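You operate a simulated robot arm through the tools that you are given. There is no shell and no other tool. Be economical: measure what you need, move in short steps, check, and stop when the job is done.

The job below is to be done with a simulated robot arm. You get a single attempt, and the scene is never put back.

TASK
Wipe board No. 92 with the folded grey cloth, then fill its mark box with the purple chalk.
Fine: put cloth and chalk back; leave the other board.

It is judged by the outcome, as a careful person would: the job done as asked, and still so three seconds after it is handed in. It fails if anything else is knocked over, pushed out of place, dropped, spilled or broken. Flat cloth is picked up by pressing the open fingertips on it (5 to 10 N) and closing them slowly along it; thin cloth reads only 2 to 8 mm in the jaws.

THE ROBOT
A 7-joint arm with a two-finger parallel gripper, fixed in place. Base frame: the origin is at the foot of the arm, x ahead of it, y to its left, z up; the work surface is at about z = 0.854. Readings come in m, degrees, newtons and seconds.
With the tool pointing down near the work surface it reaches from about 0.3 to 0.7 m from the base axis. Its first joint turns from -66.0 to 66.0 degrees. Payload 1.57 kg.
Tool frame: the origin (TCP) lies between the finger pads and is the grasp point; the fingertips stand 0.03 m ahead of it; z points along the fingers, y is the line along which they close. Largest opening 0.11 m; finger width 0.024, thickness 0.012; the body of the gripper, 0.048 by 0.112 m, starts 0.078 m behind the TCP.
Orientation is that of the tool frame in the base frame, as a unit quaternion [w, x, y, z]. With the fingers straight down and closing along the base's y, the tool's x points along the base's -x, its y along +y and its z along -z.

THE INTERFACE
- The arm moves only by the tool move_arm. Its argument "targets" is a list of rows, each a list of 7 numbers: the opening, from 0 (shut) to 1 (fully open), then the shift along the tool's x, y, z in units of 40 mm (1.0 is 40 mm), then the turn, a rotation vector about the tool's x, y, z in units of 8 degrees (1.0 is 8 degrees). In form: [[jaw, tx, ty, tz, wx, wy, wz], ...]. A call has 1 to 12 rows; each row shifts and turns the commanded pose from where the row before left it, along the tool's axes as they then stand. A call with a number of a shift or a turn outside -1 to 1 is refused whole. Rows are played at 5 a second. More than 0.05 m and 8.6 degrees between two rows, or a gripper value outside its range, and nothing of the call is played. Where a pose cannot be reached the arm comes as near as it can. A force on the tool above 40 N (or 10 N above the force at the start of the call, whichever is more), or a blocked arm, ends the call early, and 0.2 s more pass. Each finger travels about 0.108 m/s and halts on what it meets, pressing with about 39 N; the grip force reading is that of the motor and also rises with nothing between the fingers. The clock runs only during rows and for 0.2 s after the last one: add rows that do not move to give the fingers time. It gives the time, the measured TCP pose, the force on the tool (base axes), the opening and the grip force at its end, in the units of the frame above (readings bear some noise).
- Cameras (640 x 400 px; columns grow to the right, rows downward): "scene" is fixed at [0.1589, -0.384, 1.4141]; the picture's right is [0.78, -0.63, 0.00], its down [-0.37, -0.46, -0.81] and it looks along [0.50, 0.63, -0.59] (base axes); focal length 334 px, centre (320, 200). "wrist" rides on the gripper at [-0.036, 0, -0.08] in the tool frame; the picture's right is [0.00, -1.00, 0.00], its down [0.97, 0.00, -0.24] and it looks along [0.24, 0.00, 0.97] (tool axes); focal length 218 px, centre (320, 200). There is no depth. A picture from a camera that has moved, and an enlarged one, comes with that camera's place and axes in the base frame and with its lens. The place of the scene camera against the robot may be out by one fixed shift of up to 0.025 m in any direction.
- capture(camera): a new picture of that camera. It takes no simulated time.
- inspect(camera, box): a new picture of the part [left, top, right, bottom] of that camera's present view, enlarged. It takes no simulated time.
- sign_off(): hands the job in; it is judged then, once.

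Work in short steps. Places have to be worked out from the pictures, the camera data and where the tool is seen: move nearer, look again, correct. Check each grasp and each placing, and mend what went wrong. You have 120 turns and 84 pictures in all, those below and enlarged ones among them. Open the gripper and draw the arm clear of the work before you hand the job in, unless the task says otherwise; then end with one line.

The tools are called as a command line: name --pt "numbers of a row" for each row, then --argument value for the rest, lists and objects as JSON in quotes. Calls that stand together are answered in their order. move_arm: Moves the arm, as the interface text tells. Its arguments: {"type":"object","properties":{"targets":{"type":"array","items":{"type":"array","items":{"type":"number"}}}},"required":["targets"]} The other tools are called the same way: capture (camera) takes a picture; inspect (camera, box) takes an enlarged picture of a part of a camera's view; sign_off () hands the job in.

At the start:

```text
clock: 0.0
eef_pos: [0.4581, 0.0654, 1.1191]
tcp_rot: [0.0, 0.0, 1.0, 0.0]
contact_force: [0.4, -0.1, 0.9]
grip_width: 0.1097
gripper_force: 0.1
```

scene: 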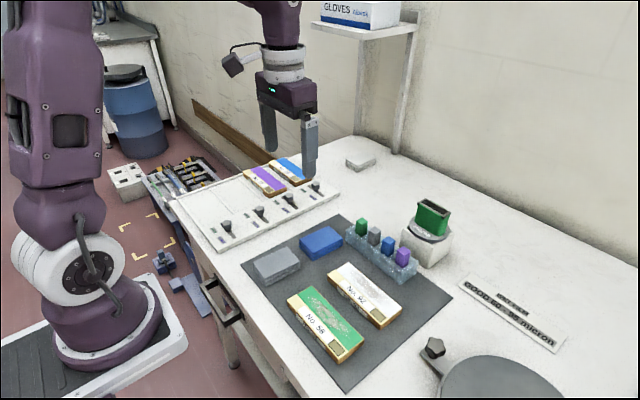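
wrist: 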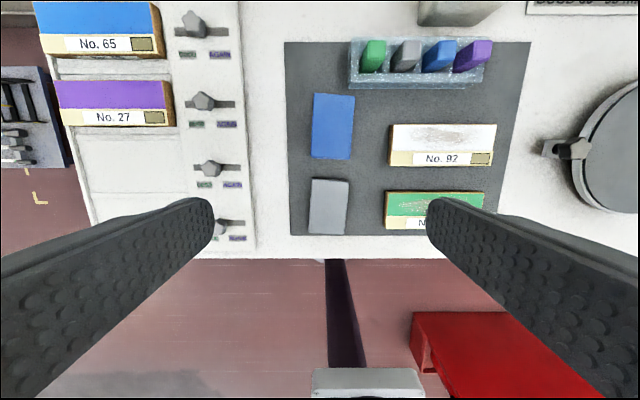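

I'll take a closer look at the boards, cloths and chalks first.

inspect --camera "wrist" --box '[280, 20, 540, 240]'

inspect --camera "scene" --box '[240, 190, 440, 370]'

```text
1.82 times, centred on (410, 130) of wrist
camera zoom: at [0.4934, 0.0651, 1.1994], right [0.0, -1.0, 0.0], down [-0.97, 0.0, 0.24], along [-0.24, 0.0, -0.97], focal length 397 px, centre (156, 327)
```

zoom: 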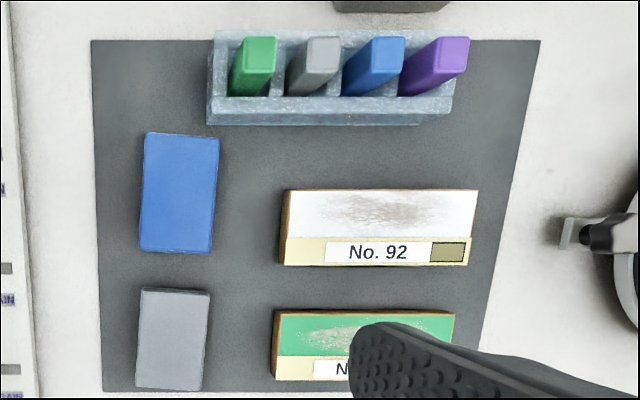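

```text
2.22 times, centred on (340, 280) of scene
camera zoom: at [0.1589, -0.384, 1.4141], right [0.78, -0.63, 0.0], down [-0.37, -0.46, -0.81], along [0.5, 0.63, -0.59], focal length 743 px, centre (276, 22)
```

zoom: 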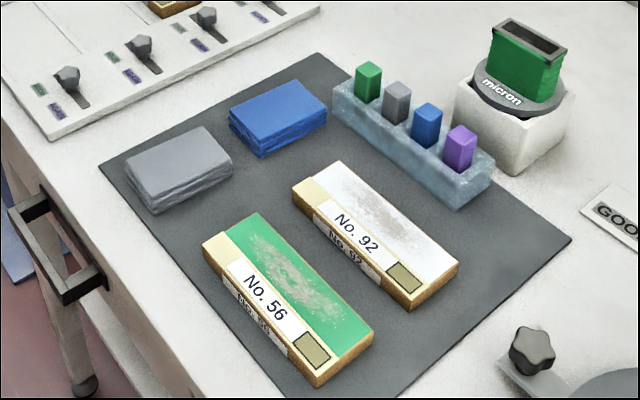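

The job layout is clear: grey cloth at about (0.405, 0.052), board 92 centred at about (0.494, -0.113), purple chalk at the right end of the rack. I move above the grey cloth for a closer look.

move_arm --pt "1 0.44 -0.11 0.8 0 0 0" --pt "1 0.44 -0.11 0.8 0 0 0" --pt "1 0.44 -0.11 0.8 0 0 0" --pt "1 0 0 0 0 0 0"

capture --camera "wrist"

capture --camera "scene"

```text
clock: 1.0
eef_pos: [0.4044, 0.0515, 1.0244]
tcp_rot: [0.0, 0.0, 1.0, 0.0]
contact_force: [0.2, -0.2, 0.1]
grip_width: 0.1101
gripper_force: 0.2
```

```text
79 pictures are left
camera wrist: at [0.4389, 0.0524, 1.1037], right [0.0, -1.0, 0.0], down [-0.97, 0.0, 0.24], along [-0.24, 0.0, -0.97], focal length 218 px, centre (320, 200)
```

wrist: 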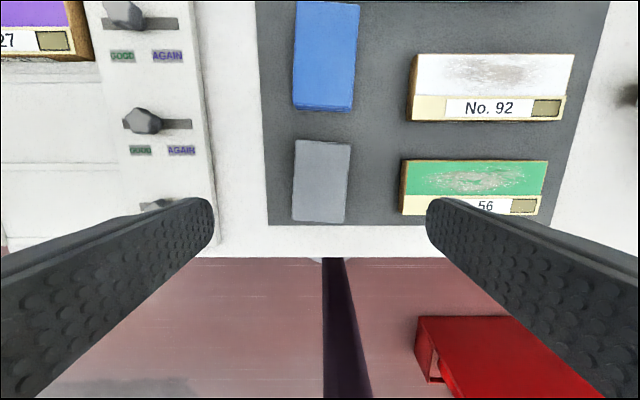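

```text
78 pictures are left
```

scene: 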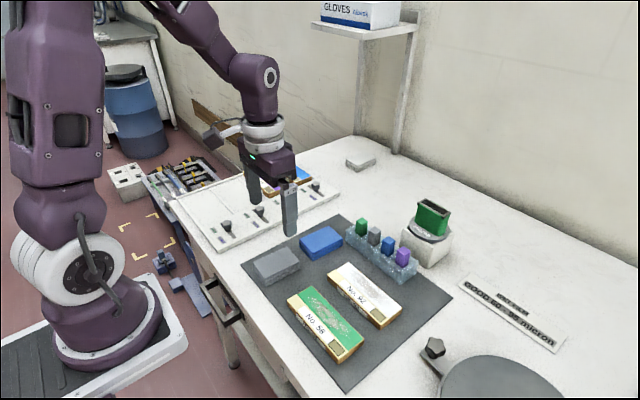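

The cloth's top is at about z 0.879, centred near (0.402, 0.052), about 57 × 83 mm and yawed roughly -5°. I align the yaw and come down halfway.

move_arm --pt "1 0.06 0 0.9 0 0 0.65" --pt "1 0 0 0.9 0 0 0" --pt "1 0 0 0 0 0 0"

capture --camera "wrist"

inspect --camera "scene" --box '[220, 200, 340, 300]'

```text
clock: 1.8
eef_pos: [0.4018, 0.0504, 0.9516]
tcp_rot: [0.0, 0.045, 0.999, 0.0]
contact_force: [0.0, 0.1, -0.4]
grip_width: 0.1102
gripper_force: 0.0
```

```text
77 pictures are left
camera wrist: at [0.4369, 0.0473, 1.0307], right [-0.09, -1.0, 0.0], down [-0.97, 0.09, 0.24], along [-0.24, 0.02, -0.97], focal length 218 px, centre (320, 200)
```

wrist: 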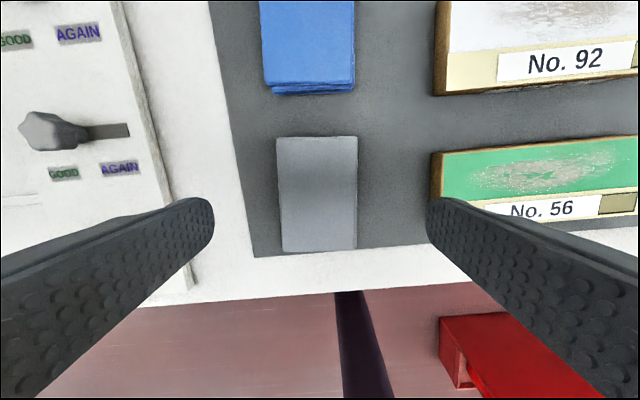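

```text
4.00 times, centred on (280, 250) of scene
camera zoom: at [0.1589, -0.384, 1.4141], right [0.78, -0.63, 0.0], down [-0.37, -0.46, -0.81], along [0.5, 0.63, -0.59], focal length 1338 px, centre (480, 0)
```

zoom: 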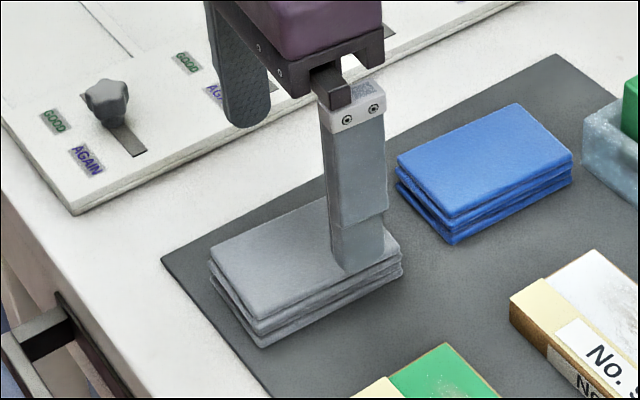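

Aligned and clear on both sides. I lower the fingers around the cloth so the tips sit at about z 0.866.

move_arm --pt "1 0 0.03 0.7 0 0 0" --pt "1 0 0 0.69 0 0 0" --pt "1 0 0 0 0 0 0"

inspect --camera "scene" --box '[220, 200, 340, 300]'

```text
clock: 2.6
eef_pos: [0.4018, 0.0525, 0.8975]
tcp_rot: [0.0, 0.045, 0.999, 0.0]
contact_force: [0.6, 0.0, 0.4]
grip_width: 0.1099
gripper_force: 0.0
```

```text
4.00 times, centred on (280, 250) of scene
camera zoom: at [0.1589, -0.384, 1.4141], right [0.78, -0.63, 0.0], down [-0.37, -0.46, -0.81], along [0.5, 0.63, -0.59], focal length 1338 px, centre (480, 0)
```

zoom: 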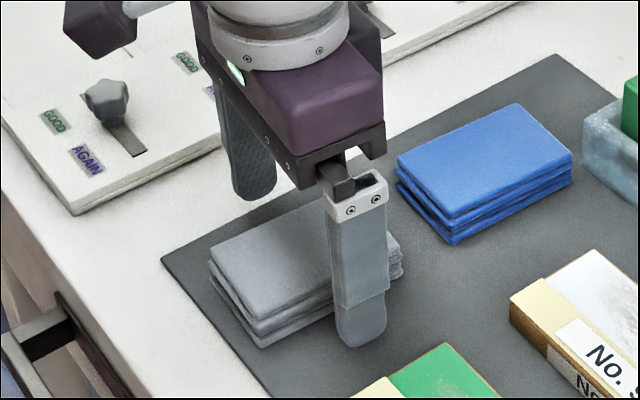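

Fingers straddle the cloth. Now I close gradually.

move_arm --pt "0.7 0 0 0 0 0 0" --pt "0.55 0 0 0 0 0 0" --pt "0.45 0 0 0 0 0 0" --pt "0.4 0 0 0 0 0 0" --pt "0.4 0 0 0 0 0 0"

inspect --camera "scene" --box '[220, 200, 340, 300]'

```text
clock: 3.8
eef_pos: [0.401, 0.0515, 0.8965]
tcp_rot: [0.0, 0.045, 0.999, -0.001]
contact_force: [0.0, 0.5, -0.3]
grip_width: 0.0568
gripper_force: 38.2
```

```text
4.00 times, centred on (280, 250) of scene
camera zoom: at [0.1589, -0.384, 1.4141], right [0.78, -0.63, 0.0], down [-0.37, -0.46, -0.81], along [0.5, 0.63, -0.59], focal length 1338 px, centre (480, 0)
```

zoom: 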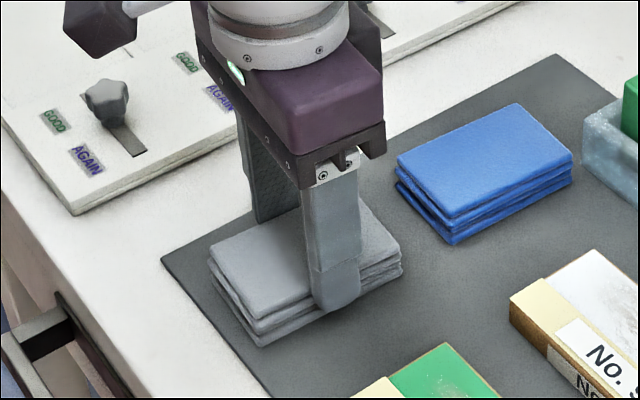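

Held at 56.8 mm with full grip, so it behaves like a firm block (pickup pose 0.401, 0.0515, 0.8965). I lift it about 80 mm.

move_arm --pt "0.4 0 0 -0.5 0 0 0" --pt "0.4 0 0 -0.75 0 0 0" --pt "0.4 0 0 -0.75 0 0 0" --pt "0.4 0 0 0 0 0 0"

capture --camera "scene"

capture --camera "wrist"

```text
clock: 4.8
eef_pos: [0.4027, 0.0495, 0.9754]
tcp_rot: [0.0, 0.046, 0.999, 0.0]
contact_force: [0.1, 0.5, -0.3]
grip_width: 0.0566
gripper_force: 39.0
```

```text
73 pictures are left
```

scene: 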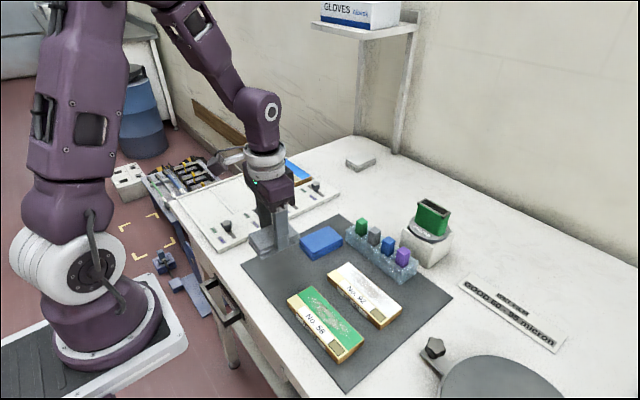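

```text
72 pictures are left
camera wrist: at [0.4369, 0.0482, 1.0548], right [-0.09, -1.0, 0.0], down [-0.97, 0.09, 0.24], along [-0.24, 0.02, -0.97], focal length 218 px, centre (320, 200)
```

wrist: 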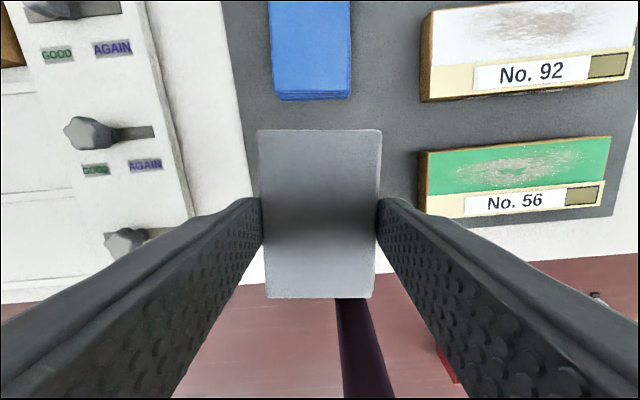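

Firm grip, cloth flat and level. I turn it square to the board and carry it over board 92's left end at a safe height.

move_arm --pt "0.4 0 0 0 0 0 -0.65" --pt "0.4 -0.65 -0.685 0 0 0 0" --pt "0.4 -0.65 -0.685 0 0 0 0" --pt "0.4 -0.65 -0.685 0 0 0 0" --pt "0.4 -0.65 -0.685 0 0 0 0" --pt "0.4 0 0 0 0 0 0"

capture --camera "wrist"

inspect --camera "scene" --box '[260, 190, 440, 340]'

```text
clock: 6.2
eef_pos: [0.5057, -0.0579, 0.9772]
tcp_rot: [0.0, -0.001, 1.0, 0.001]
contact_force: [0.1, 0.2, -0.3]
grip_width: 0.0567
gripper_force: 39.6
```

```text
71 pictures are left
camera wrist: at [0.541, -0.0565, 1.056], right [0.0, -1.0, 0.0], down [-0.97, 0.0, 0.24], along [-0.24, 0.0, -0.97], focal length 218 px, centre (320, 200)
```

wrist: 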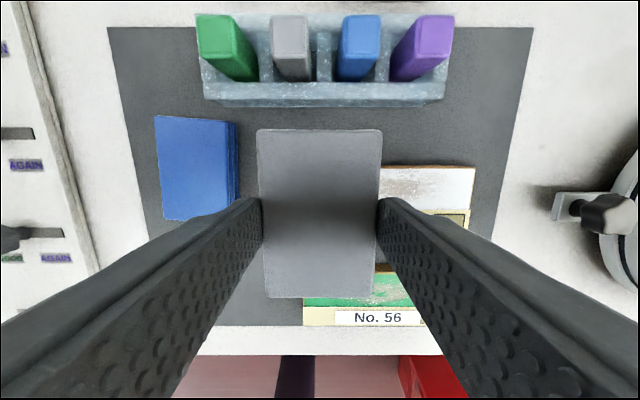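

```text
2.67 times, centred on (350, 265) of scene
camera zoom: at [0.1589, -0.3841, 1.4141], right [0.78, -0.63, 0.0], down [-0.37, -0.46, -0.81], along [0.5, 0.63, -0.59], focal length 892 px, centre (240, 27)
```

zoom: 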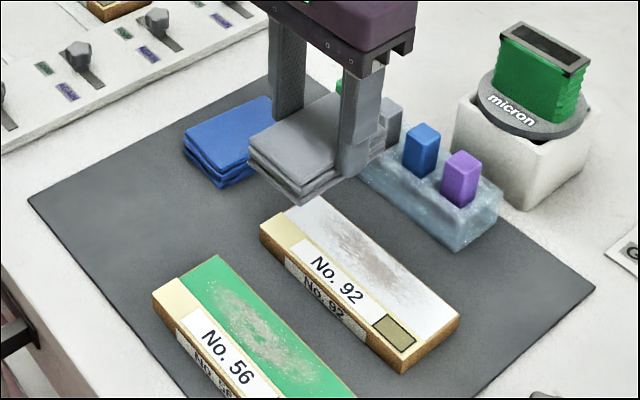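

Positions agree with my estimates. I lower to just above the board surface, expecting contact at TCP z ≈ 0.914.

move_arm --pt "0.4 0 0 0.7 0 0 0" --pt "0.4 0 0 0.65 0 0 0" --pt "0.4 0 0 0 0 0 0"

inspect --camera "scene" --box '[260, 190, 440, 340]'

```text
clock: 7.0
eef_pos: [0.5067, -0.0573, 0.9216]
tcp_rot: [0.0, 0.0, 1.0, 0.0]
contact_force: [-0.1, -0.2, -0.4]
grip_width: 0.0566
gripper_force: 39.1
```

```text
2.67 times, centred on (350, 265) of scene
camera zoom: at [0.1589, -0.384, 1.4141], right [0.78, -0.63, 0.0], down [-0.37, -0.46, -0.81], along [0.5, 0.63, -0.59], focal length 892 px, centre (240, 27)
```

zoom: 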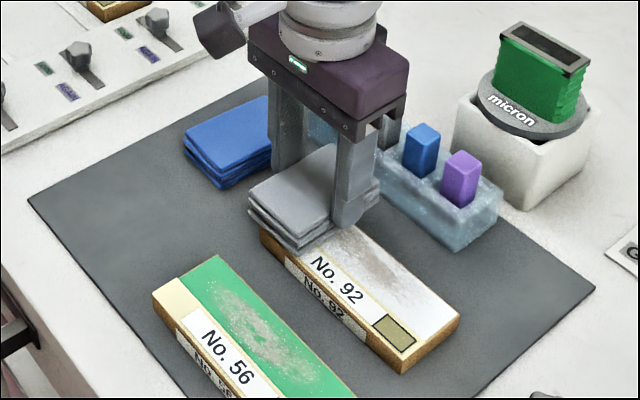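

Just above the surface. I feel down in 1.5 mm steps.

move_arm --pt "0.4 0 0 0.05 0 0 0" --pt "0.4 0 0 0.04 0 0 0" --pt "0.4 0 0 0.04 0 0 0" --pt "0.4 0 0 0 0 0 0"

```text
clock: 8.0
eef_pos: [0.507, -0.0574, 0.9165]
tcp_rot: [0.0, -0.001, 1.0, 0.0]
contact_force: [0.2, -1.0, -0.7]
grip_width: 0.0567
gripper_force: 39.1
```

No contact yet; going on in smaller steps.

move_arm --pt "0.4 0 0 0.03 0 0 0" --pt "0.4 0 0 0.03 0 0 0" --pt "0.4 0 0 0 0 0 0"

```text
clock: 8.8
eef_pos: [0.5065, -0.0579, 0.9147]
tcp_rot: [0.0, 0.0, 1.0, 0.0]
contact_force: [0.2, 0.6, -0.7]
grip_width: 0.0563
gripper_force: 39.5
```

move_arm --pt "0.4 0 0 0.03 0 0 0" --pt "0.4 0 0 0.03 0 0 0" --pt "0.4 0 0 0 0 0 0"

```text
clock: 9.8
eef_pos: [0.5086, -0.0575, 0.9139]
tcp_rot: [0.001, 0.0, 1.0, 0.0]
contact_force: [-3.5, 0.0, 16.0]
grip_width: 0.0565
gripper_force: 38.8
stopped in row 3: the force on the tool passed its limit (the readings are from after the stop); the commanded pose is now the measured one
```

Contact at about z 0.914, with force now about 16 N and a stiff response. I ease off slightly to a light press and read again.

move_arm --pt "0.4 0 0 -0.02 0 0 0" --pt "0.4 0 0 0 0 0 0"

inspect --camera "scene" --box '[260, 190, 440, 340]'

```text
clock: 10.3
eef_pos: [0.5089, -0.0579, 0.9139]
tcp_rot: [0.001, -0.001, 1.0, 0.0]
contact_force: [-1.4, -0.5, 6.8]
grip_width: 0.0568
gripper_force: 38.7
```

```text
2.67 times, centred on (350, 265) of scene
camera zoom: at [0.1588, -0.3841, 1.4141], right [0.78, -0.63, 0.0], down [-0.37, -0.46, -0.81], along [0.5, 0.63, -0.59], focal length 892 px, centre (240, 27)
```

zoom: 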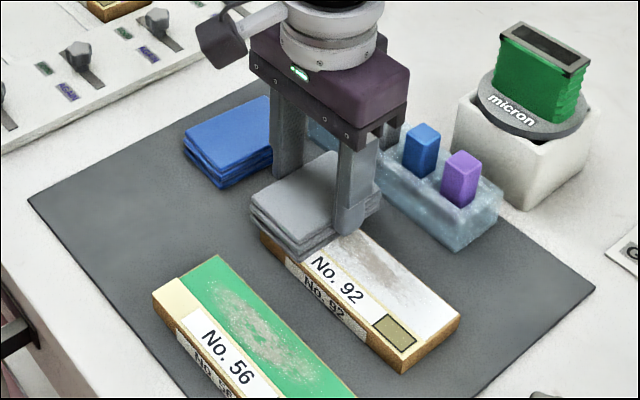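

A 6.8 N press is fine. I start a slow sweep to the right and check that the board does not drag.

move_arm --pt "0.4 0 -0.2 0 0 0 0" --pt "0.4 0 -0.2 0 0 0 0" --pt "0.4 0 -0.2 0 0 0 0" --pt "0.4 0 -0.2 0 0 0 0"

inspect --camera "scene" --box '[260, 190, 440, 340]'

```text
clock: 11.3
eef_pos: [0.5091, -0.0883, 0.9144]
tcp_rot: [0.002, -0.001, 1.0, 0.0]
contact_force: [0.9, 7.6, 14.7]
grip_width: 0.0567
gripper_force: 39.1
```

```text
2.67 times, centred on (350, 265) of scene
camera zoom: at [0.1587, -0.3838, 1.4142], right [0.78, -0.63, 0.0], down [-0.37, -0.46, -0.81], along [0.5, 0.63, -0.59], focal length 892 px, centre (240, 27)
```

zoom: 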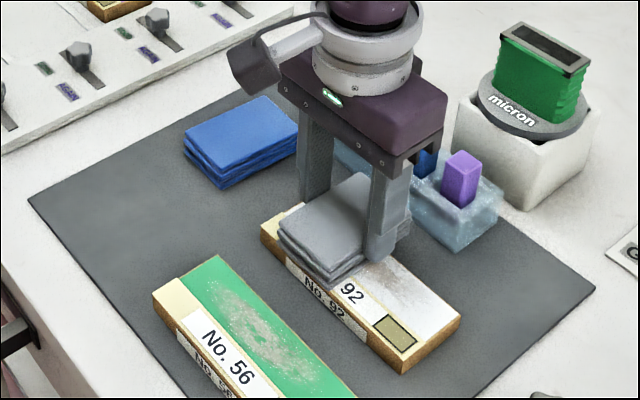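

The board holds still. I keep sweeping to the far end, easing the press a touch.

move_arm --pt "0.4 0 -0.2 -0.015 0 0 0" --pt "0.4 0 -0.2 0 0 0 0" --pt "0.4 0 -0.2 0 0 0 0" --pt "0.4 0 -0.2 -0.01 0 0 0" --pt "0.4 0 -0.2 0 0 0 0" --pt "0.4 0 -0.2 0 0 0 0"

inspect --camera "scene" --box '[260, 190, 440, 340]'

```text
clock: 12.8
eef_pos: [0.5066, -0.1376, 0.9156]
tcp_rot: [0.001, -0.001, 1.0, 0.0]
contact_force: [0.5, 0.2, -0.5]
grip_width: 0.0565
gripper_force: 38.8
```

```text
2.67 times, centred on (350, 265) of scene
camera zoom: at [0.1589, -0.384, 1.4141], right [0.78, -0.63, 0.0], down [-0.37, -0.46, -0.81], along [0.5, 0.63, -0.59], focal length 892 px, centre (240, 27)
```

zoom: 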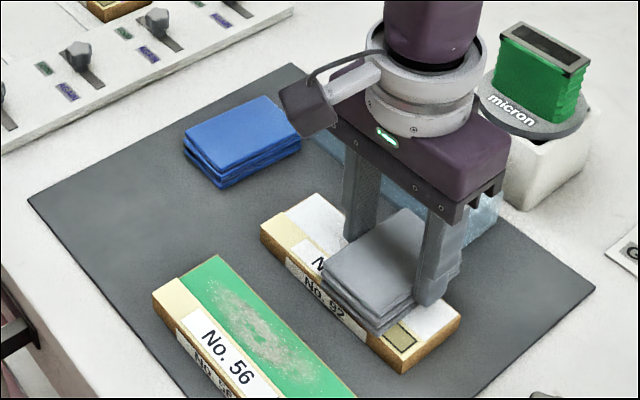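

I lost contact partway (z 0.9156, no force). I lower until I feel about 6 N again here.

move_arm --pt "0.4 0 0 0.025 0 0 0" --pt "0.4 0 0 0.015 0 0 0" --pt "0.4 0 0 0 0 0 0"

```text
clock: 13.6
eef_pos: [0.5081, -0.1382, 0.9145]
tcp_rot: [0.001, 0.0, 1.0, 0.0]
contact_force: [-1.4, -0.1, 3.2]
grip_width: 0.0567
gripper_force: 38.8
```

Contact at 3 N. I press a hair more, sweep to the right end, then back left.

move_arm --pt "0.4 0 0 0.02 0 0 0" --pt "0.4 0 -0.2 0 0 0 0" --pt "0.4 0 -0.2 0 0 0 0" --pt "0.4 0 -0.2 0 0 0 0" --pt "0.4 0 0 0 0 0 0"

```text
clock: 14.7
eef_pos: [0.5088, -0.1617, 0.9137]
tcp_rot: [0.001, -0.001, 1.0, 0.0]
contact_force: [-3.4, 3.6, 13.8]
grip_width: 0.0566
gripper_force: 39.2
stopped in row 5: the force on the tool passed its limit (the readings are from after the stop); the commanded pose is now the measured one
```

At the right end, 14 N. Now sweeping back left in portions, reading force.

move_arm --pt "0.4 0 0.2 -0.015 0 0 0" --pt "0.4 0 0.2 0 0 0 0" --pt "0.4 0 0.2 0 0 0 0" --pt "0.4 0 0.2 0 0 0 0"

```text
clock: 15.7
eef_pos: [0.51, -0.1279, 0.9135]
tcp_rot: [0.002, 0.0, 1.0, -0.001]
contact_force: [0.1, -2.7, 5.7]
grip_width: 0.0567
gripper_force: 38.7
```

Good contact (5.7 N). Continuing left.

move_arm --pt "0.4 0 0.2 0 0 0 0" --pt "0.4 0 0.2 0 0 0 0" --pt "0.4 0 0.2 0 0 0 0" --pt "0.4 0 0.2 0 0 0 0"

inspect --camera "scene" --box '[260, 190, 440, 340]'

```text
clock: 16.7
eef_pos: [0.5085, -0.0977, 0.9153]
tcp_rot: [0.001, 0.0, 1.0, 0.0]
contact_force: [0.9, -0.3, -0.3]
grip_width: 0.0566
gripper_force: 39.0
```

```text
2.67 times, centred on (350, 265) of scene
camera zoom: at [0.1589, -0.384, 1.4141], right [0.78, -0.63, 0.0], down [-0.37, -0.46, -0.81], along [0.5, 0.63, -0.59], focal length 892 px, centre (240, 27)
```

zoom: 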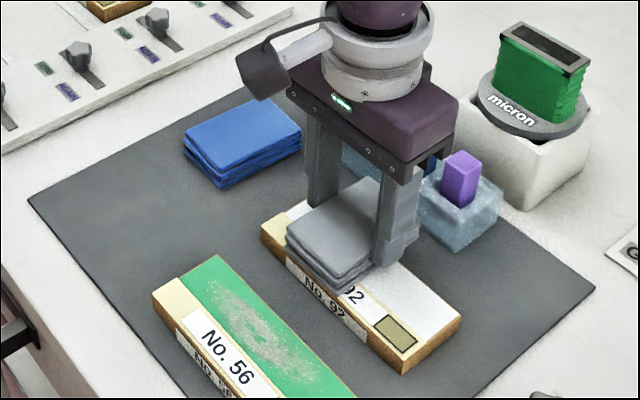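

The right part is clean. I restore contact and finish the left part.

move_arm --pt "0.4 0 0 0.03 0 0 0" --pt "0.4 0 0 0.015 0 0 0" --pt "0.4 0 0.2 0 0 0 0" --pt "0.4 0 0.2 0 0 0 0" --pt "0.4 0 0.2 0 0 0 0" --pt "0.4 0 0.2 0 0 0 0" --pt "0.4 0 0.2 0 0 0 0"

```text
clock: 17.8
eef_pos: [0.511, -0.0859, 0.9143]
tcp_rot: [0.004, 0.0, 1.0, -0.002]
contact_force: [-2.6, -1.6, 10.9]
grip_width: 0.0566
gripper_force: 39.4
stopped in row 5: the force on the tool passed its limit (the readings are from after the stop); the commanded pose is now the measured one
```

Force limit tripped, around 11 N. I ease off a hair and continue left.

move_arm --pt "0.4 0 0.2 -0.01 0 0 0" --pt "0.4 0 0.2 0 0 0 0" --pt "0.4 0 0.2 0 0 0 0" --pt "0.4 0 0.2 0 0 0 0"

```text
clock: 18.8
eef_pos: [0.5112, -0.053, 0.9142]
tcp_rot: [0.005, 0.0, 1.0, -0.002]
contact_force: [0.1, -4.3, 8.5]
grip_width: 0.0565
gripper_force: 39.2
```

Contact was held to the left end. I lift straight up and look at the board.

move_arm --pt "0.4 0 0 -0.5 0 0 0" --pt "0.4 0.3 0.7 -0.6 0 0 0" --pt "0.4 0.3 0.8 -0.4 0 0 0" --pt "0.4 0 0 0 0 0 0"

inspect --camera "scene" --box '[260, 190, 440, 340]'

capture --camera "wrist"

```text
clock: 19.8
eef_pos: [0.4852, 0.0072, 0.976]
tcp_rot: [0.004, 0.0, 1.0, -0.001]
contact_force: [-0.1, 0.6, -0.3]
grip_width: 0.0566
gripper_force: 38.2
```

```text
2.67 times, centred on (350, 265) of scene
camera zoom: at [0.1589, -0.384, 1.4141], right [0.78, -0.63, 0.0], down [-0.37, -0.46, -0.81], along [0.5, 0.63, -0.59], focal length 892 px, centre (240, 27)
```

zoom: 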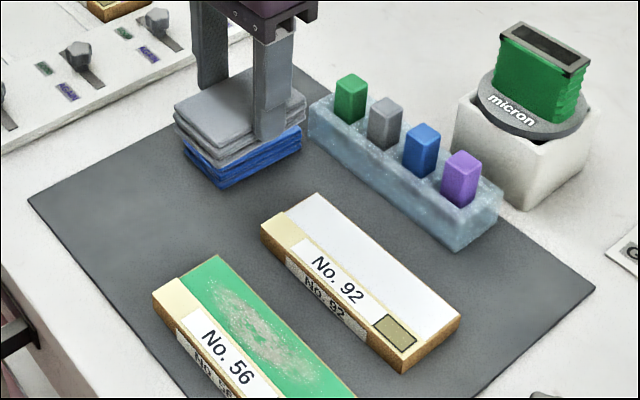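

```text
63 pictures are left
camera wrist: at [0.5194, 0.0086, 1.0543], right [0.0, -1.0, 0.0], down [-0.97, 0.0, 0.23], along [-0.23, 0.0, -0.97], focal length 218 px, centre (320, 200)
```

wrist: 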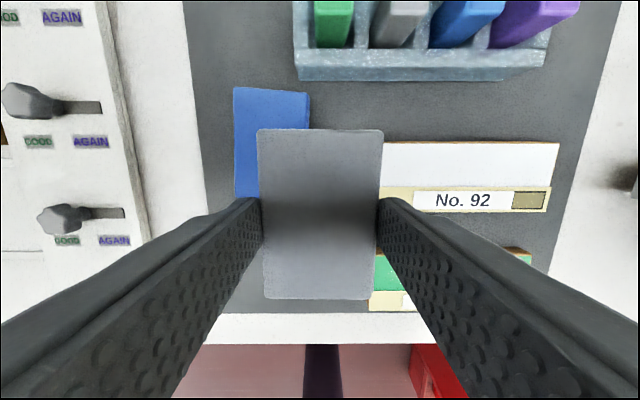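

Board 92 is fully clean and unmoved, and board 56 is untouched. I carry the cloth back over its original spot with the original yaw.

move_arm --pt "0.4 0 0 0 0 0.057 0" --pt "0.4 0.7 0.37 0 0 0 0" --pt "0.4 0.7 0.37 0 0 0 0" --pt "0.4 0.7 0.37 0 0 0 0" --pt "0.4 0 0 0 0 0 0.65" --pt "0.4 0 0 0 0 0 0"

capture --camera "wrist"

```text
clock: 21.1
eef_pos: [0.401, 0.0513, 0.9727]
tcp_rot: [0.001, 0.046, 0.999, -0.001]
contact_force: [0.1, 0.0, -0.6]
grip_width: 0.0566
gripper_force: 39.1
```

```text
62 pictures are left
camera wrist: at [0.4369, 0.049, 1.0521], right [-0.09, -1.0, 0.0], down [-0.97, 0.09, 0.24], along [-0.24, 0.02, -0.97], focal length 218 px, centre (320, 200)
```

wrist: 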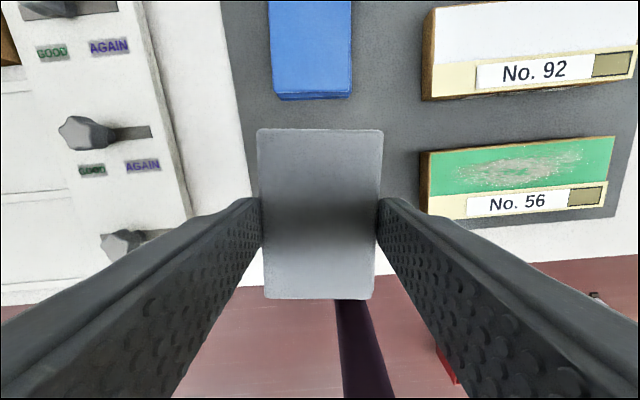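

The view matches the lift-off view. I lower it to just above the mat (target TCP 0.899), then feel for contact.

move_arm --pt "0.4 0 0 0.8 0 0 0" --pt "0.4 0 0 0.8 0 0 0" --pt "0.4 0 0 0.22 0 0 0" --pt "0.4 0 0 0.04 0 0 0" --pt "0.4 0 0 0 0 0 0"

```text
clock: 22.4
eef_pos: [0.4023, 0.0517, 0.8991]
tcp_rot: [0.0, 0.046, 0.999, -0.001]
contact_force: [0.0, -0.7, -0.8]
grip_width: 0.0569
gripper_force: 38.5
```

move_arm --pt "0.4 0 0 0.03 0 0 0" --pt "0.4 0 0 0.03 0 0 0" --pt "0.4 0 0 0 0 0 0"

```text
clock: 23.1
eef_pos: [0.4033, 0.051, 0.8967]
tcp_rot: [0.0, 0.046, 0.999, -0.002]
contact_force: [0.7, 0.9, 4.2]
grip_width: 0.0564
gripper_force: 39.2
```

On the mat with 4 N. I open slowly and rise.

move_arm --pt "0.55 0 0 0 0 0 0" --pt "0.65 0 0 0 0 0 0" --pt "0.8 0 0 0 0 0 0" --pt "0.8 0 0 -0.3 0 0 0" --pt "0.8 0 0 -1 0 0 0" --pt "0.8 0 0 -1 0 0 0" --pt "0.8 0 0 0 0 0 0"

capture --camera "wrist"

inspect --camera "scene" --box '[240, 190, 440, 370]'

```text
clock: 24.8
eef_pos: [0.4032, 0.0535, 0.9889]
tcp_rot: [0.0, 0.046, 0.999, -0.002]
contact_force: [-0.2, -0.7, -0.6]
grip_width: 0.0881
gripper_force: 0.1
```

```text
61 pictures are left
camera wrist: at [0.4389, 0.0506, 1.0689], right [-0.09, -1.0, 0.0], down [-0.97, 0.09, 0.24], along [-0.24, 0.02, -0.97], focal length 218 px, centre (320, 200)
```

wrist: 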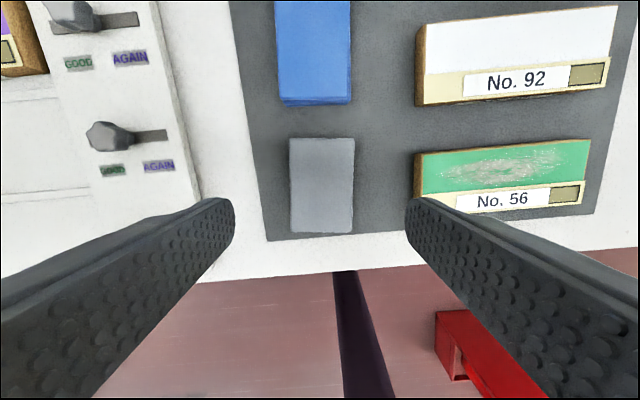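

```text
2.22 times, centred on (340, 280) of scene
camera zoom: at [0.1589, -0.384, 1.4141], right [0.78, -0.63, 0.0], down [-0.37, -0.46, -0.81], along [0.5, 0.63, -0.59], focal length 743 px, centre (276, 22)
```

zoom: 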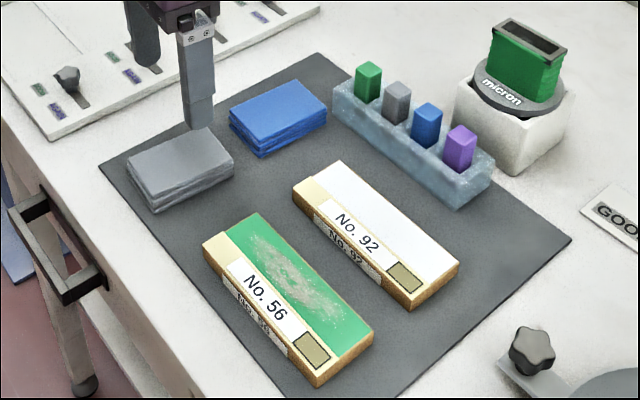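

Cloth is back in its place. Now I go up and over the purple chalk in the rack for a closer view.

move_arm --pt "0.8 0 0 -0.5 0 0 -0.65" --pt "0.8 -0.78 -0.723 -0.2 0 0 0" --pt "0.8 -0.78 -0.723 -0.2 0 0 0" --pt "0.8 -0.78 -0.723 -0.2 0 0 0" --pt "0.8 -0.78 -0.723 -0.2 0 0 0" --pt "0.8 -0.78 -0.723 0 0 0 0" --pt "0.8 -0.78 -0.723 0 0 0 0" --pt "0.8 0 0 0 0 0 0"

capture --camera "wrist"

inspect --camera "scene" --box '[340, 190, 460, 290]'

```text
clock: 26.6
eef_pos: [0.5895, -0.1215, 1.0412]
tcp_rot: [0.0, 0.0, 1.0, 0.0]
contact_force: [0.2, 0.4, -0.1]
grip_width: 0.0879
gripper_force: 0.0
```

```text
59 pictures are left
camera wrist: at [0.6247, -0.1213, 1.1216], right [0.0, -1.0, 0.0], down [-0.97, 0.0, 0.24], along [-0.24, 0.0, -0.97], focal length 218 px, centre (320, 200)
```

wrist: 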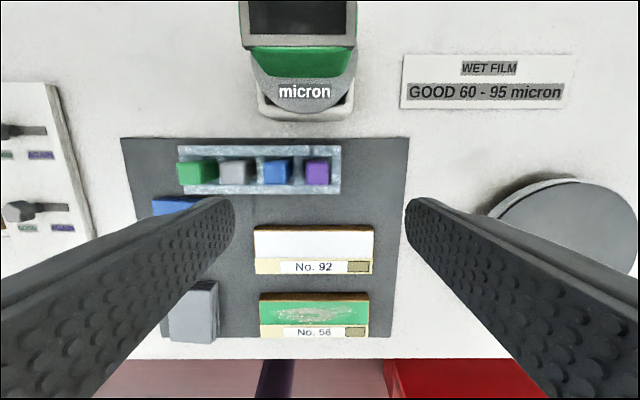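

```text
4.00 times, centred on (400, 240) of scene
camera zoom: at [0.1589, -0.3841, 1.4141], right [0.78, -0.63, 0.0], down [-0.37, -0.46, -0.81], along [0.5, 0.63, -0.59], focal length 1338 px, centre (0, 40)
```

zoom: 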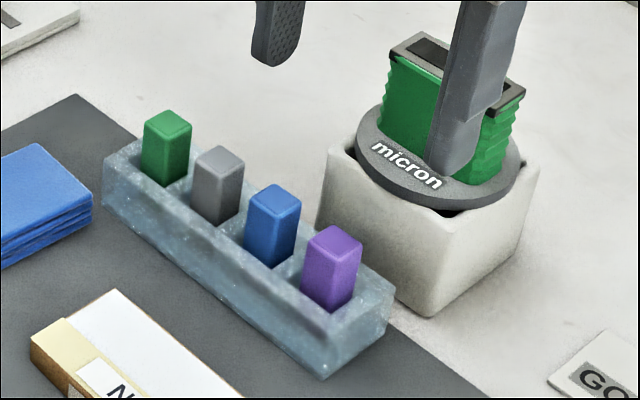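

I want finer detail of the chalk and instrument behind it.

inspect --camera "wrist" --box '[160, 100, 420, 290]'

```text
2.11 times, centred on (290, 195) of wrist
camera zoom: at [0.6247, -0.1213, 1.1216], right [0.0, -1.0, 0.0], down [-0.97, 0.0, 0.24], along [-0.24, 0.0, -0.97], focal length 460 px, centre (383, 210)
```

zoom: 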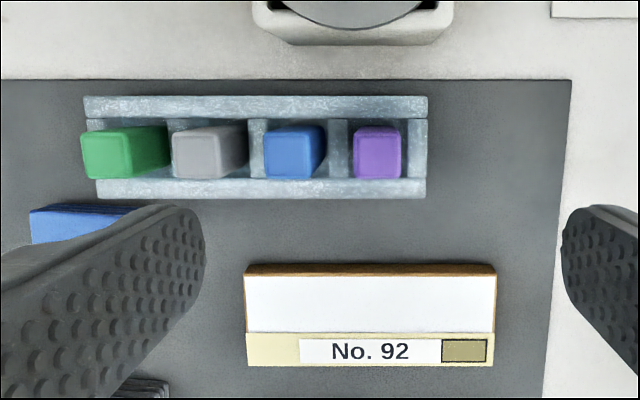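

The purple chalk's top is at about (0.601, -0.119, 0.920), roughly 21 mm square; the neighbour chalk leaves too little gap for closing along y, so I'll close along x. I turn 90° at this height with a narrower opening.

move_arm --pt "0.46 -0.29 0.06 0 0 0 0.9375" --pt "0.46 0 0 0 0 0 0.9375" --pt "0.46 0 0 0 0 0 0.9375" --pt "0.46 0 0 0 0 0 0.9375" --pt "0.46 0 0 0 0 0 0.9375" --pt "0.46 0 0 0 0 0 0.9375" --pt "0.46 0 0 0 0 0 0.9375" --pt "0.46 0 0 0 0 0 0.9375" --pt "0.46 0 0 0 0 0 0.9375" --pt "0.46 0 0 0 0 0 0.9375" --pt "0.46 0 0 0 0 0 0.9375" --pt "0.46 0 0 0 0 0 0.9375"

move_arm --pt "0.46 0 0 0 0 0 0" --pt "0.46 0 0 0 0 0 0"

capture --camera "wrist"

capture --camera "scene"

```text
clock: 29.1
eef_pos: [0.602, -0.1192, 1.0399]
tcp_rot: [0.002, 0.707, 0.707, -0.001]
contact_force: [0.0, -0.1, 0.9]
grip_width: 0.0506
gripper_force: 0.0
```

```text
clock: 29.8
eef_pos: [0.6014, -0.1187, 1.0401]
tcp_rot: [0.002, 0.707, 0.707, -0.001]
contact_force: [-0.9, 0.1, 0.1]
grip_width: 0.0505
gripper_force: 0.0
```

```text
56 pictures are left
camera wrist: at [0.6006, -0.1544, 1.1201], right [-1.0, 0.0, 0.0], down [0.0, 0.97, 0.24], along [0.0, 0.24, -0.97], focal length 218 px, centre (320, 200)
```

wrist: 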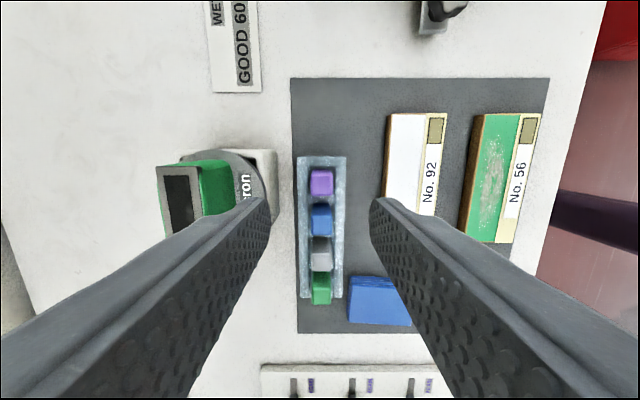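

```text
55 pictures are left
```

scene: 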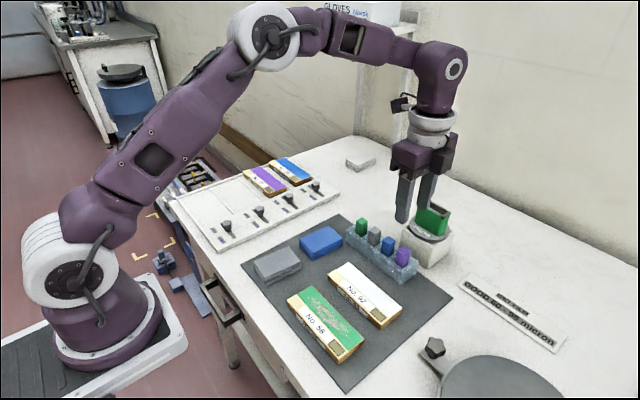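

inspect --camera "wrist" --box '[220, 100, 400, 220]'

```text
3.33 times, centred on (310, 160) of wrist
camera zoom: at [0.6006, -0.1544, 1.1201], right [-1.0, 0.0, 0.0], down [0.0, 0.97, 0.24], along [0.0, 0.24, -0.97], focal length 728 px, centre (353, 333)
```

zoom: 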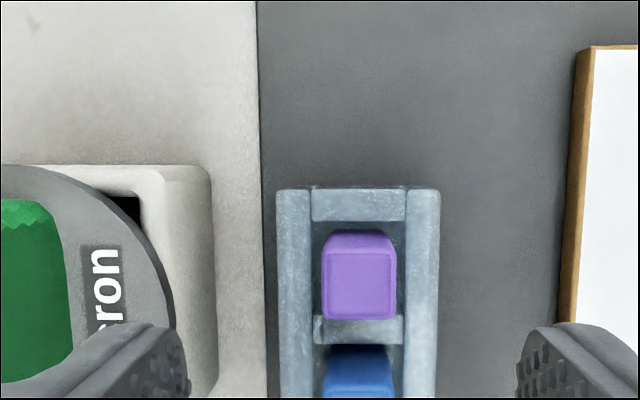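

Chalk centre refined to (0.599, -0.119), 20 mm square. I narrow the jaws to 40 mm and descend to fingertip z ≈ 0.905 to check clearances.

move_arm --pt "0.37 0 -0.05 0.5 0 0 0" --pt "0.37 0 0 0.7 0 0 0" --pt "0.37 0 0 0.7 0 0 0" --pt "0.37 0 0 0.7 0 0 0" --pt "0.37 0 0 0 0 0 0"

inspect --camera "scene" --box '[340, 180, 460, 280]'

inspect --camera "wrist" --box '[200, 60, 440, 260]'

```text
clock: 30.9
eef_pos: [0.5988, -0.1174, 0.936]
tcp_rot: [0.001, 0.707, 0.707, -0.001]
contact_force: [0.4, 0.4, -0.4]
grip_width: 0.0407
gripper_force: 0.1
```

```text
4.00 times, centred on (400, 230) of scene
camera zoom: at [0.1589, -0.384, 1.4141], right [0.78, -0.63, 0.0], down [-0.37, -0.46, -0.81], along [0.5, 0.63, -0.59], focal length 1338 px, centre (0, 80)
```

zoom: 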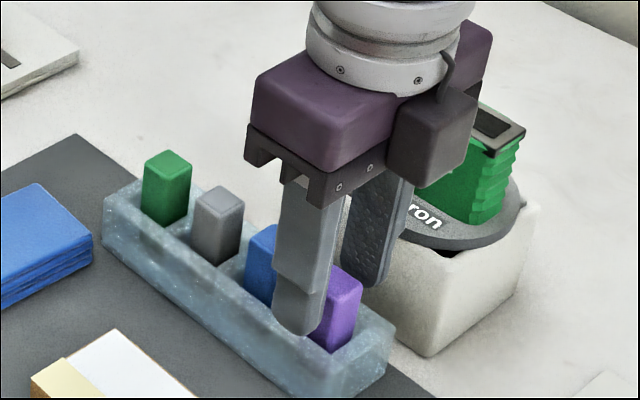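

```text
2.00 times, centred on (320, 160) of wrist
camera zoom: at [0.5973, -0.1539, 1.0154], right [-1.0, 0.0, 0.0], down [0.0, 0.97, 0.24], along [0.0, 0.24, -0.97], focal length 436 px, centre (320, 280)
```

zoom: 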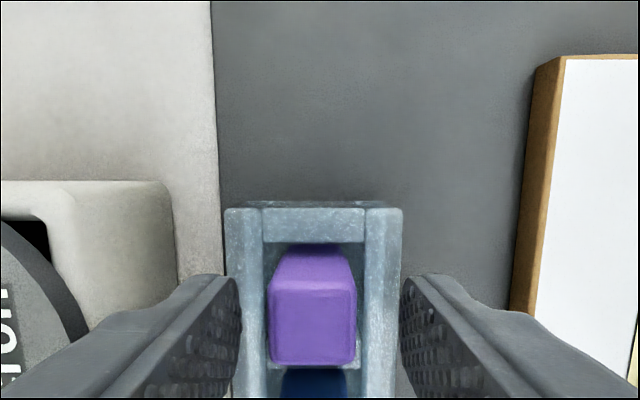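

Rack top ≈ 0.887, jaws straddle the chalk well. Down 13 mm more and close.

move_arm --pt "0.37 0 0.03 0.17 0 0 0" --pt "0.37 0 0 0.15 0 0 0" --pt "0.37 0 0 0 0 0 0" --pt "0.25 0 0 0 0 0 0" --pt "0.2 0 0 0 0 0 0" --pt "0.15 0 0 0 0 0 0" --pt "0.12 0 0 0 0 0 0" --pt "0.12 0 0 0 0 0 0"

inspect --camera "scene" --box '[340, 180, 460, 280]'

```text
clock: 32.8
eef_pos: [0.5988, -0.1199, 0.924]
tcp_rot: [0.002, 0.707, 0.707, -0.002]
contact_force: [-0.7, 0.1, 0.0]
grip_width: 0.0196
gripper_force: 33.6
```

```text
4.00 times, centred on (400, 230) of scene
camera zoom: at [0.1589, -0.384, 1.4141], right [0.78, -0.63, 0.0], down [-0.37, -0.46, -0.81], along [0.5, 0.63, -0.59], focal length 1338 px, centre (0, 80)
```

zoom: 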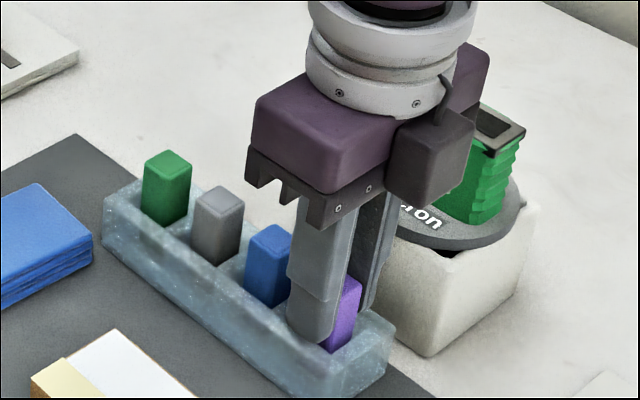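

Chalk gripped (19.6 mm; pose 0.599, -0.119, 0.924). I lift it straight up out of the rack.

move_arm --pt "0.12 0 0 -0.4 0 0 0" --pt "0.12 0 0 -0.7 0 0 0" --pt "0.12 0 0 -0.7 0 0 0" --pt "0.12 0 0 -0.7 0 0 0" --pt "0.12 0 0 0 0 0 0"

inspect --camera "scene" --box '[320, 140, 480, 270]'

```text
clock: 34.0
eef_pos: [0.5998, -0.1178, 1.0243]
tcp_rot: [0.002, 0.707, 0.708, 0.0]
contact_force: [0.7, 1.5, 0.7]
grip_width: 0.0194
gripper_force: 33.4
```

```text
3.08 times, centred on (400, 205) of scene
camera zoom: at [0.1589, -0.384, 1.4141], right [0.78, -0.63, 0.0], down [-0.37, -0.46, -0.81], along [0.5, 0.63, -0.59], focal length 1029 px, centre (74, 185)
```

zoom: 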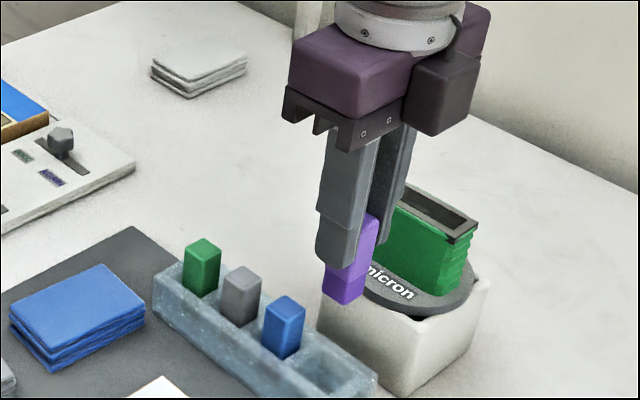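

Chalk out cleanly, protruding maybe 25–32 mm below the fingertips; neighbours undisturbed. I carry it above the mark box at about (0.476, -0.170).

move_arm --pt "0.12 -0.325 -0.775 0 0 0 0" --pt "0.12 -0.325 -0.775 0 0 0 0" --pt "0.12 -0.325 -0.775 0 0 0 0" --pt "0.12 -0.325 -0.775 0 0 0 0" --pt "0.12 0 0 0.7 0 0 0" --pt "0.12 0 0 0.7 0 0 0" --pt "0.12 0 0 0 0 0 0"

inspect --camera "scene" --box '[300, 190, 440, 320]'

capture --camera "wrist"

```text
clock: 35.5
eef_pos: [0.4767, -0.1708, 0.9696]
tcp_rot: [0.001, 0.706, 0.708, -0.001]
contact_force: [0.6, 0.3, -0.5]
grip_width: 0.0198
gripper_force: 33.1
```

```text
3.08 times, centred on (370, 255) of scene
camera zoom: at [0.1589, -0.384, 1.4141], right [0.78, -0.63, 0.0], down [-0.37, -0.46, -0.81], along [0.5, 0.63, -0.59], focal length 1029 px, centre (166, 31)
```

zoom: 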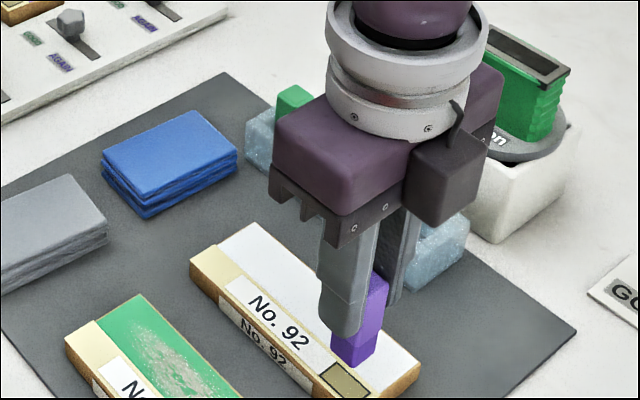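

```text
48 pictures are left
camera wrist: at [0.4762, -0.2066, 1.0485], right [-1.0, 0.0, 0.0], down [0.0, 0.97, 0.24], along [0.0, 0.24, -0.97], focal length 218 px, centre (320, 200)
```

wrist: 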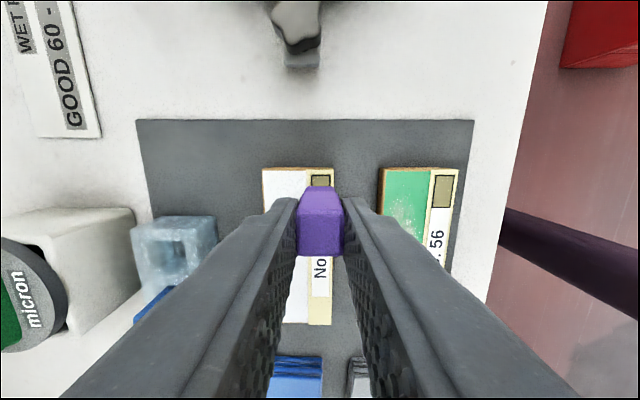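

The box lines up in x with the chalk. I lower 26 mm then check the gap.

move_arm --pt "0.12 0 0 0.4 0 0 0" --pt "0.12 0 0 0.25 0 0 0" --pt "0.12 0 0 0 0 0 0"

inspect --camera "scene" --box '[340, 240, 420, 330]'

inspect --camera "wrist" --box '[240, 120, 400, 280]'

```text
clock: 36.4
eef_pos: [0.477, -0.1722, 0.9418]
tcp_rot: [0.0, 0.707, 0.707, -0.001]
contact_force: [-0.5, -0.9, 0.2]
grip_width: 0.02
gripper_force: 34.2
```

```text
4.44 times, centred on (380, 285) of scene
camera zoom: at [0.1589, -0.384, 1.4141], right [0.78, -0.63, 0.0], down [-0.37, -0.46, -0.81], along [0.5, 0.63, -0.59], focal length 1486 px, centre (53, -178)
```

zoom: 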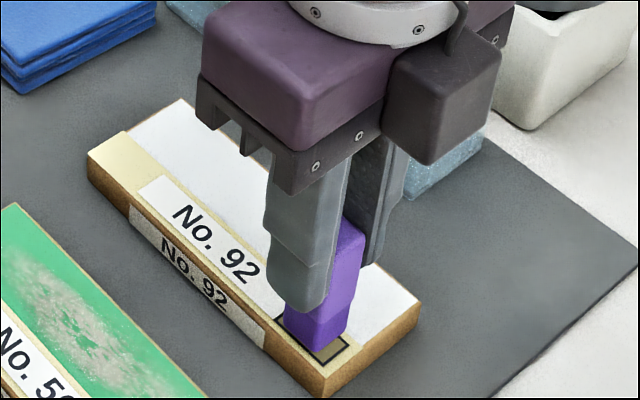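

```text
2.50 times, centred on (320, 200) of wrist
camera zoom: at [0.4758, -0.2068, 1.0212], right [-1.0, 0.0, 0.0], down [0.0, 0.97, 0.24], along [0.0, 0.24, -0.97], focal length 546 px, centre (320, 200)
```

zoom: 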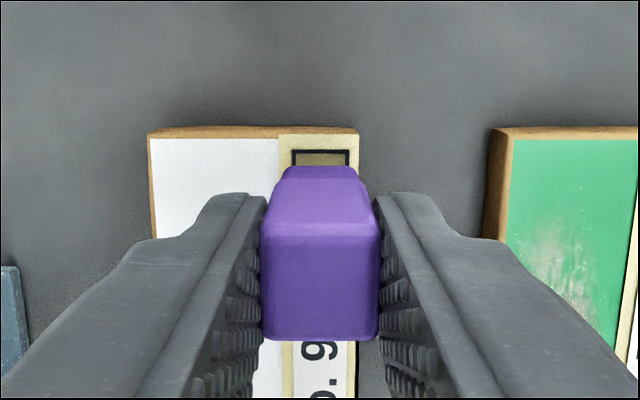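

Chalk is centred on the box, a few mm above it. I feel down in 1 mm steps.

move_arm --pt "0.12 0 0 0.03 0 0 0" --pt "0.12 0 0 0.03 0 0 0" --pt "0.12 0 0 0.03 0 0 0" --pt "0.12 0 0 0 0 0 0"

```text
clock: 37.4
eef_pos: [0.4769, -0.1719, 0.9385]
tcp_rot: [0.001, 0.707, 0.707, -0.001]
contact_force: [0.3, 0.0, -0.4]
grip_width: 0.0198
gripper_force: 33.7
```

move_arm --pt "0.12 0 0 0.025 0 0 0" --pt "0.12 0 0 0.025 0 0 0" --pt "0.12 0 0 0.0 0 0 0"

```text
clock: 38.1
eef_pos: [0.4764, -0.1719, 0.9373]
tcp_rot: [0.001, 0.707, 0.707, -0.001]
contact_force: [0.3, 0.4, -0.3]
grip_width: 0.0199
gripper_force: 33.2
```

move_arm --pt "0.12 0 0 0.025 0 0 0" --pt "0.12 0 0 0.025 0 0 0" --pt "0.12 0 0 0.0 0 0 0"

inspect --camera "scene" --box '[340, 240, 420, 330]'

```text
clock: 39.0
eef_pos: [0.4768, -0.1719, 0.9357]
tcp_rot: [0.004, 0.707, 0.707, -0.001]
contact_force: [-0.5, 0.5, 23.1]
grip_width: 0.0196
gripper_force: 33.7
```

```text
4.44 times, centred on (380, 285) of scene
camera zoom: at [0.1586, -0.3839, 1.4142], right [0.78, -0.63, 0.0], down [-0.37, -0.46, -0.81], along [0.5, 0.63, -0.59], focal length 1486 px, centre (53, -178)
```

zoom: 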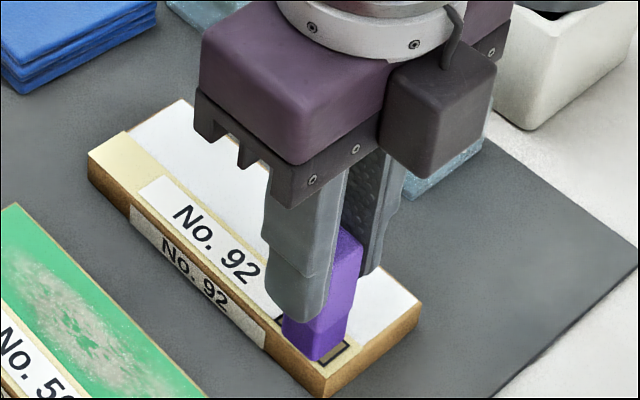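

Contact, but 23 N is heavy. I ease off about 1 mm.

move_arm --pt "0.12 0 0 -0.02 0 0 0" --pt "0.12 0 0 0 0 0 0"

```text
clock: 39.5
eef_pos: [0.4763, -0.1709, 0.9348]
tcp_rot: [0.002, 0.707, 0.707, 0.0]
contact_force: [1.7, 0.9, 16.4]
grip_width: 0.0195
gripper_force: 33.3
```

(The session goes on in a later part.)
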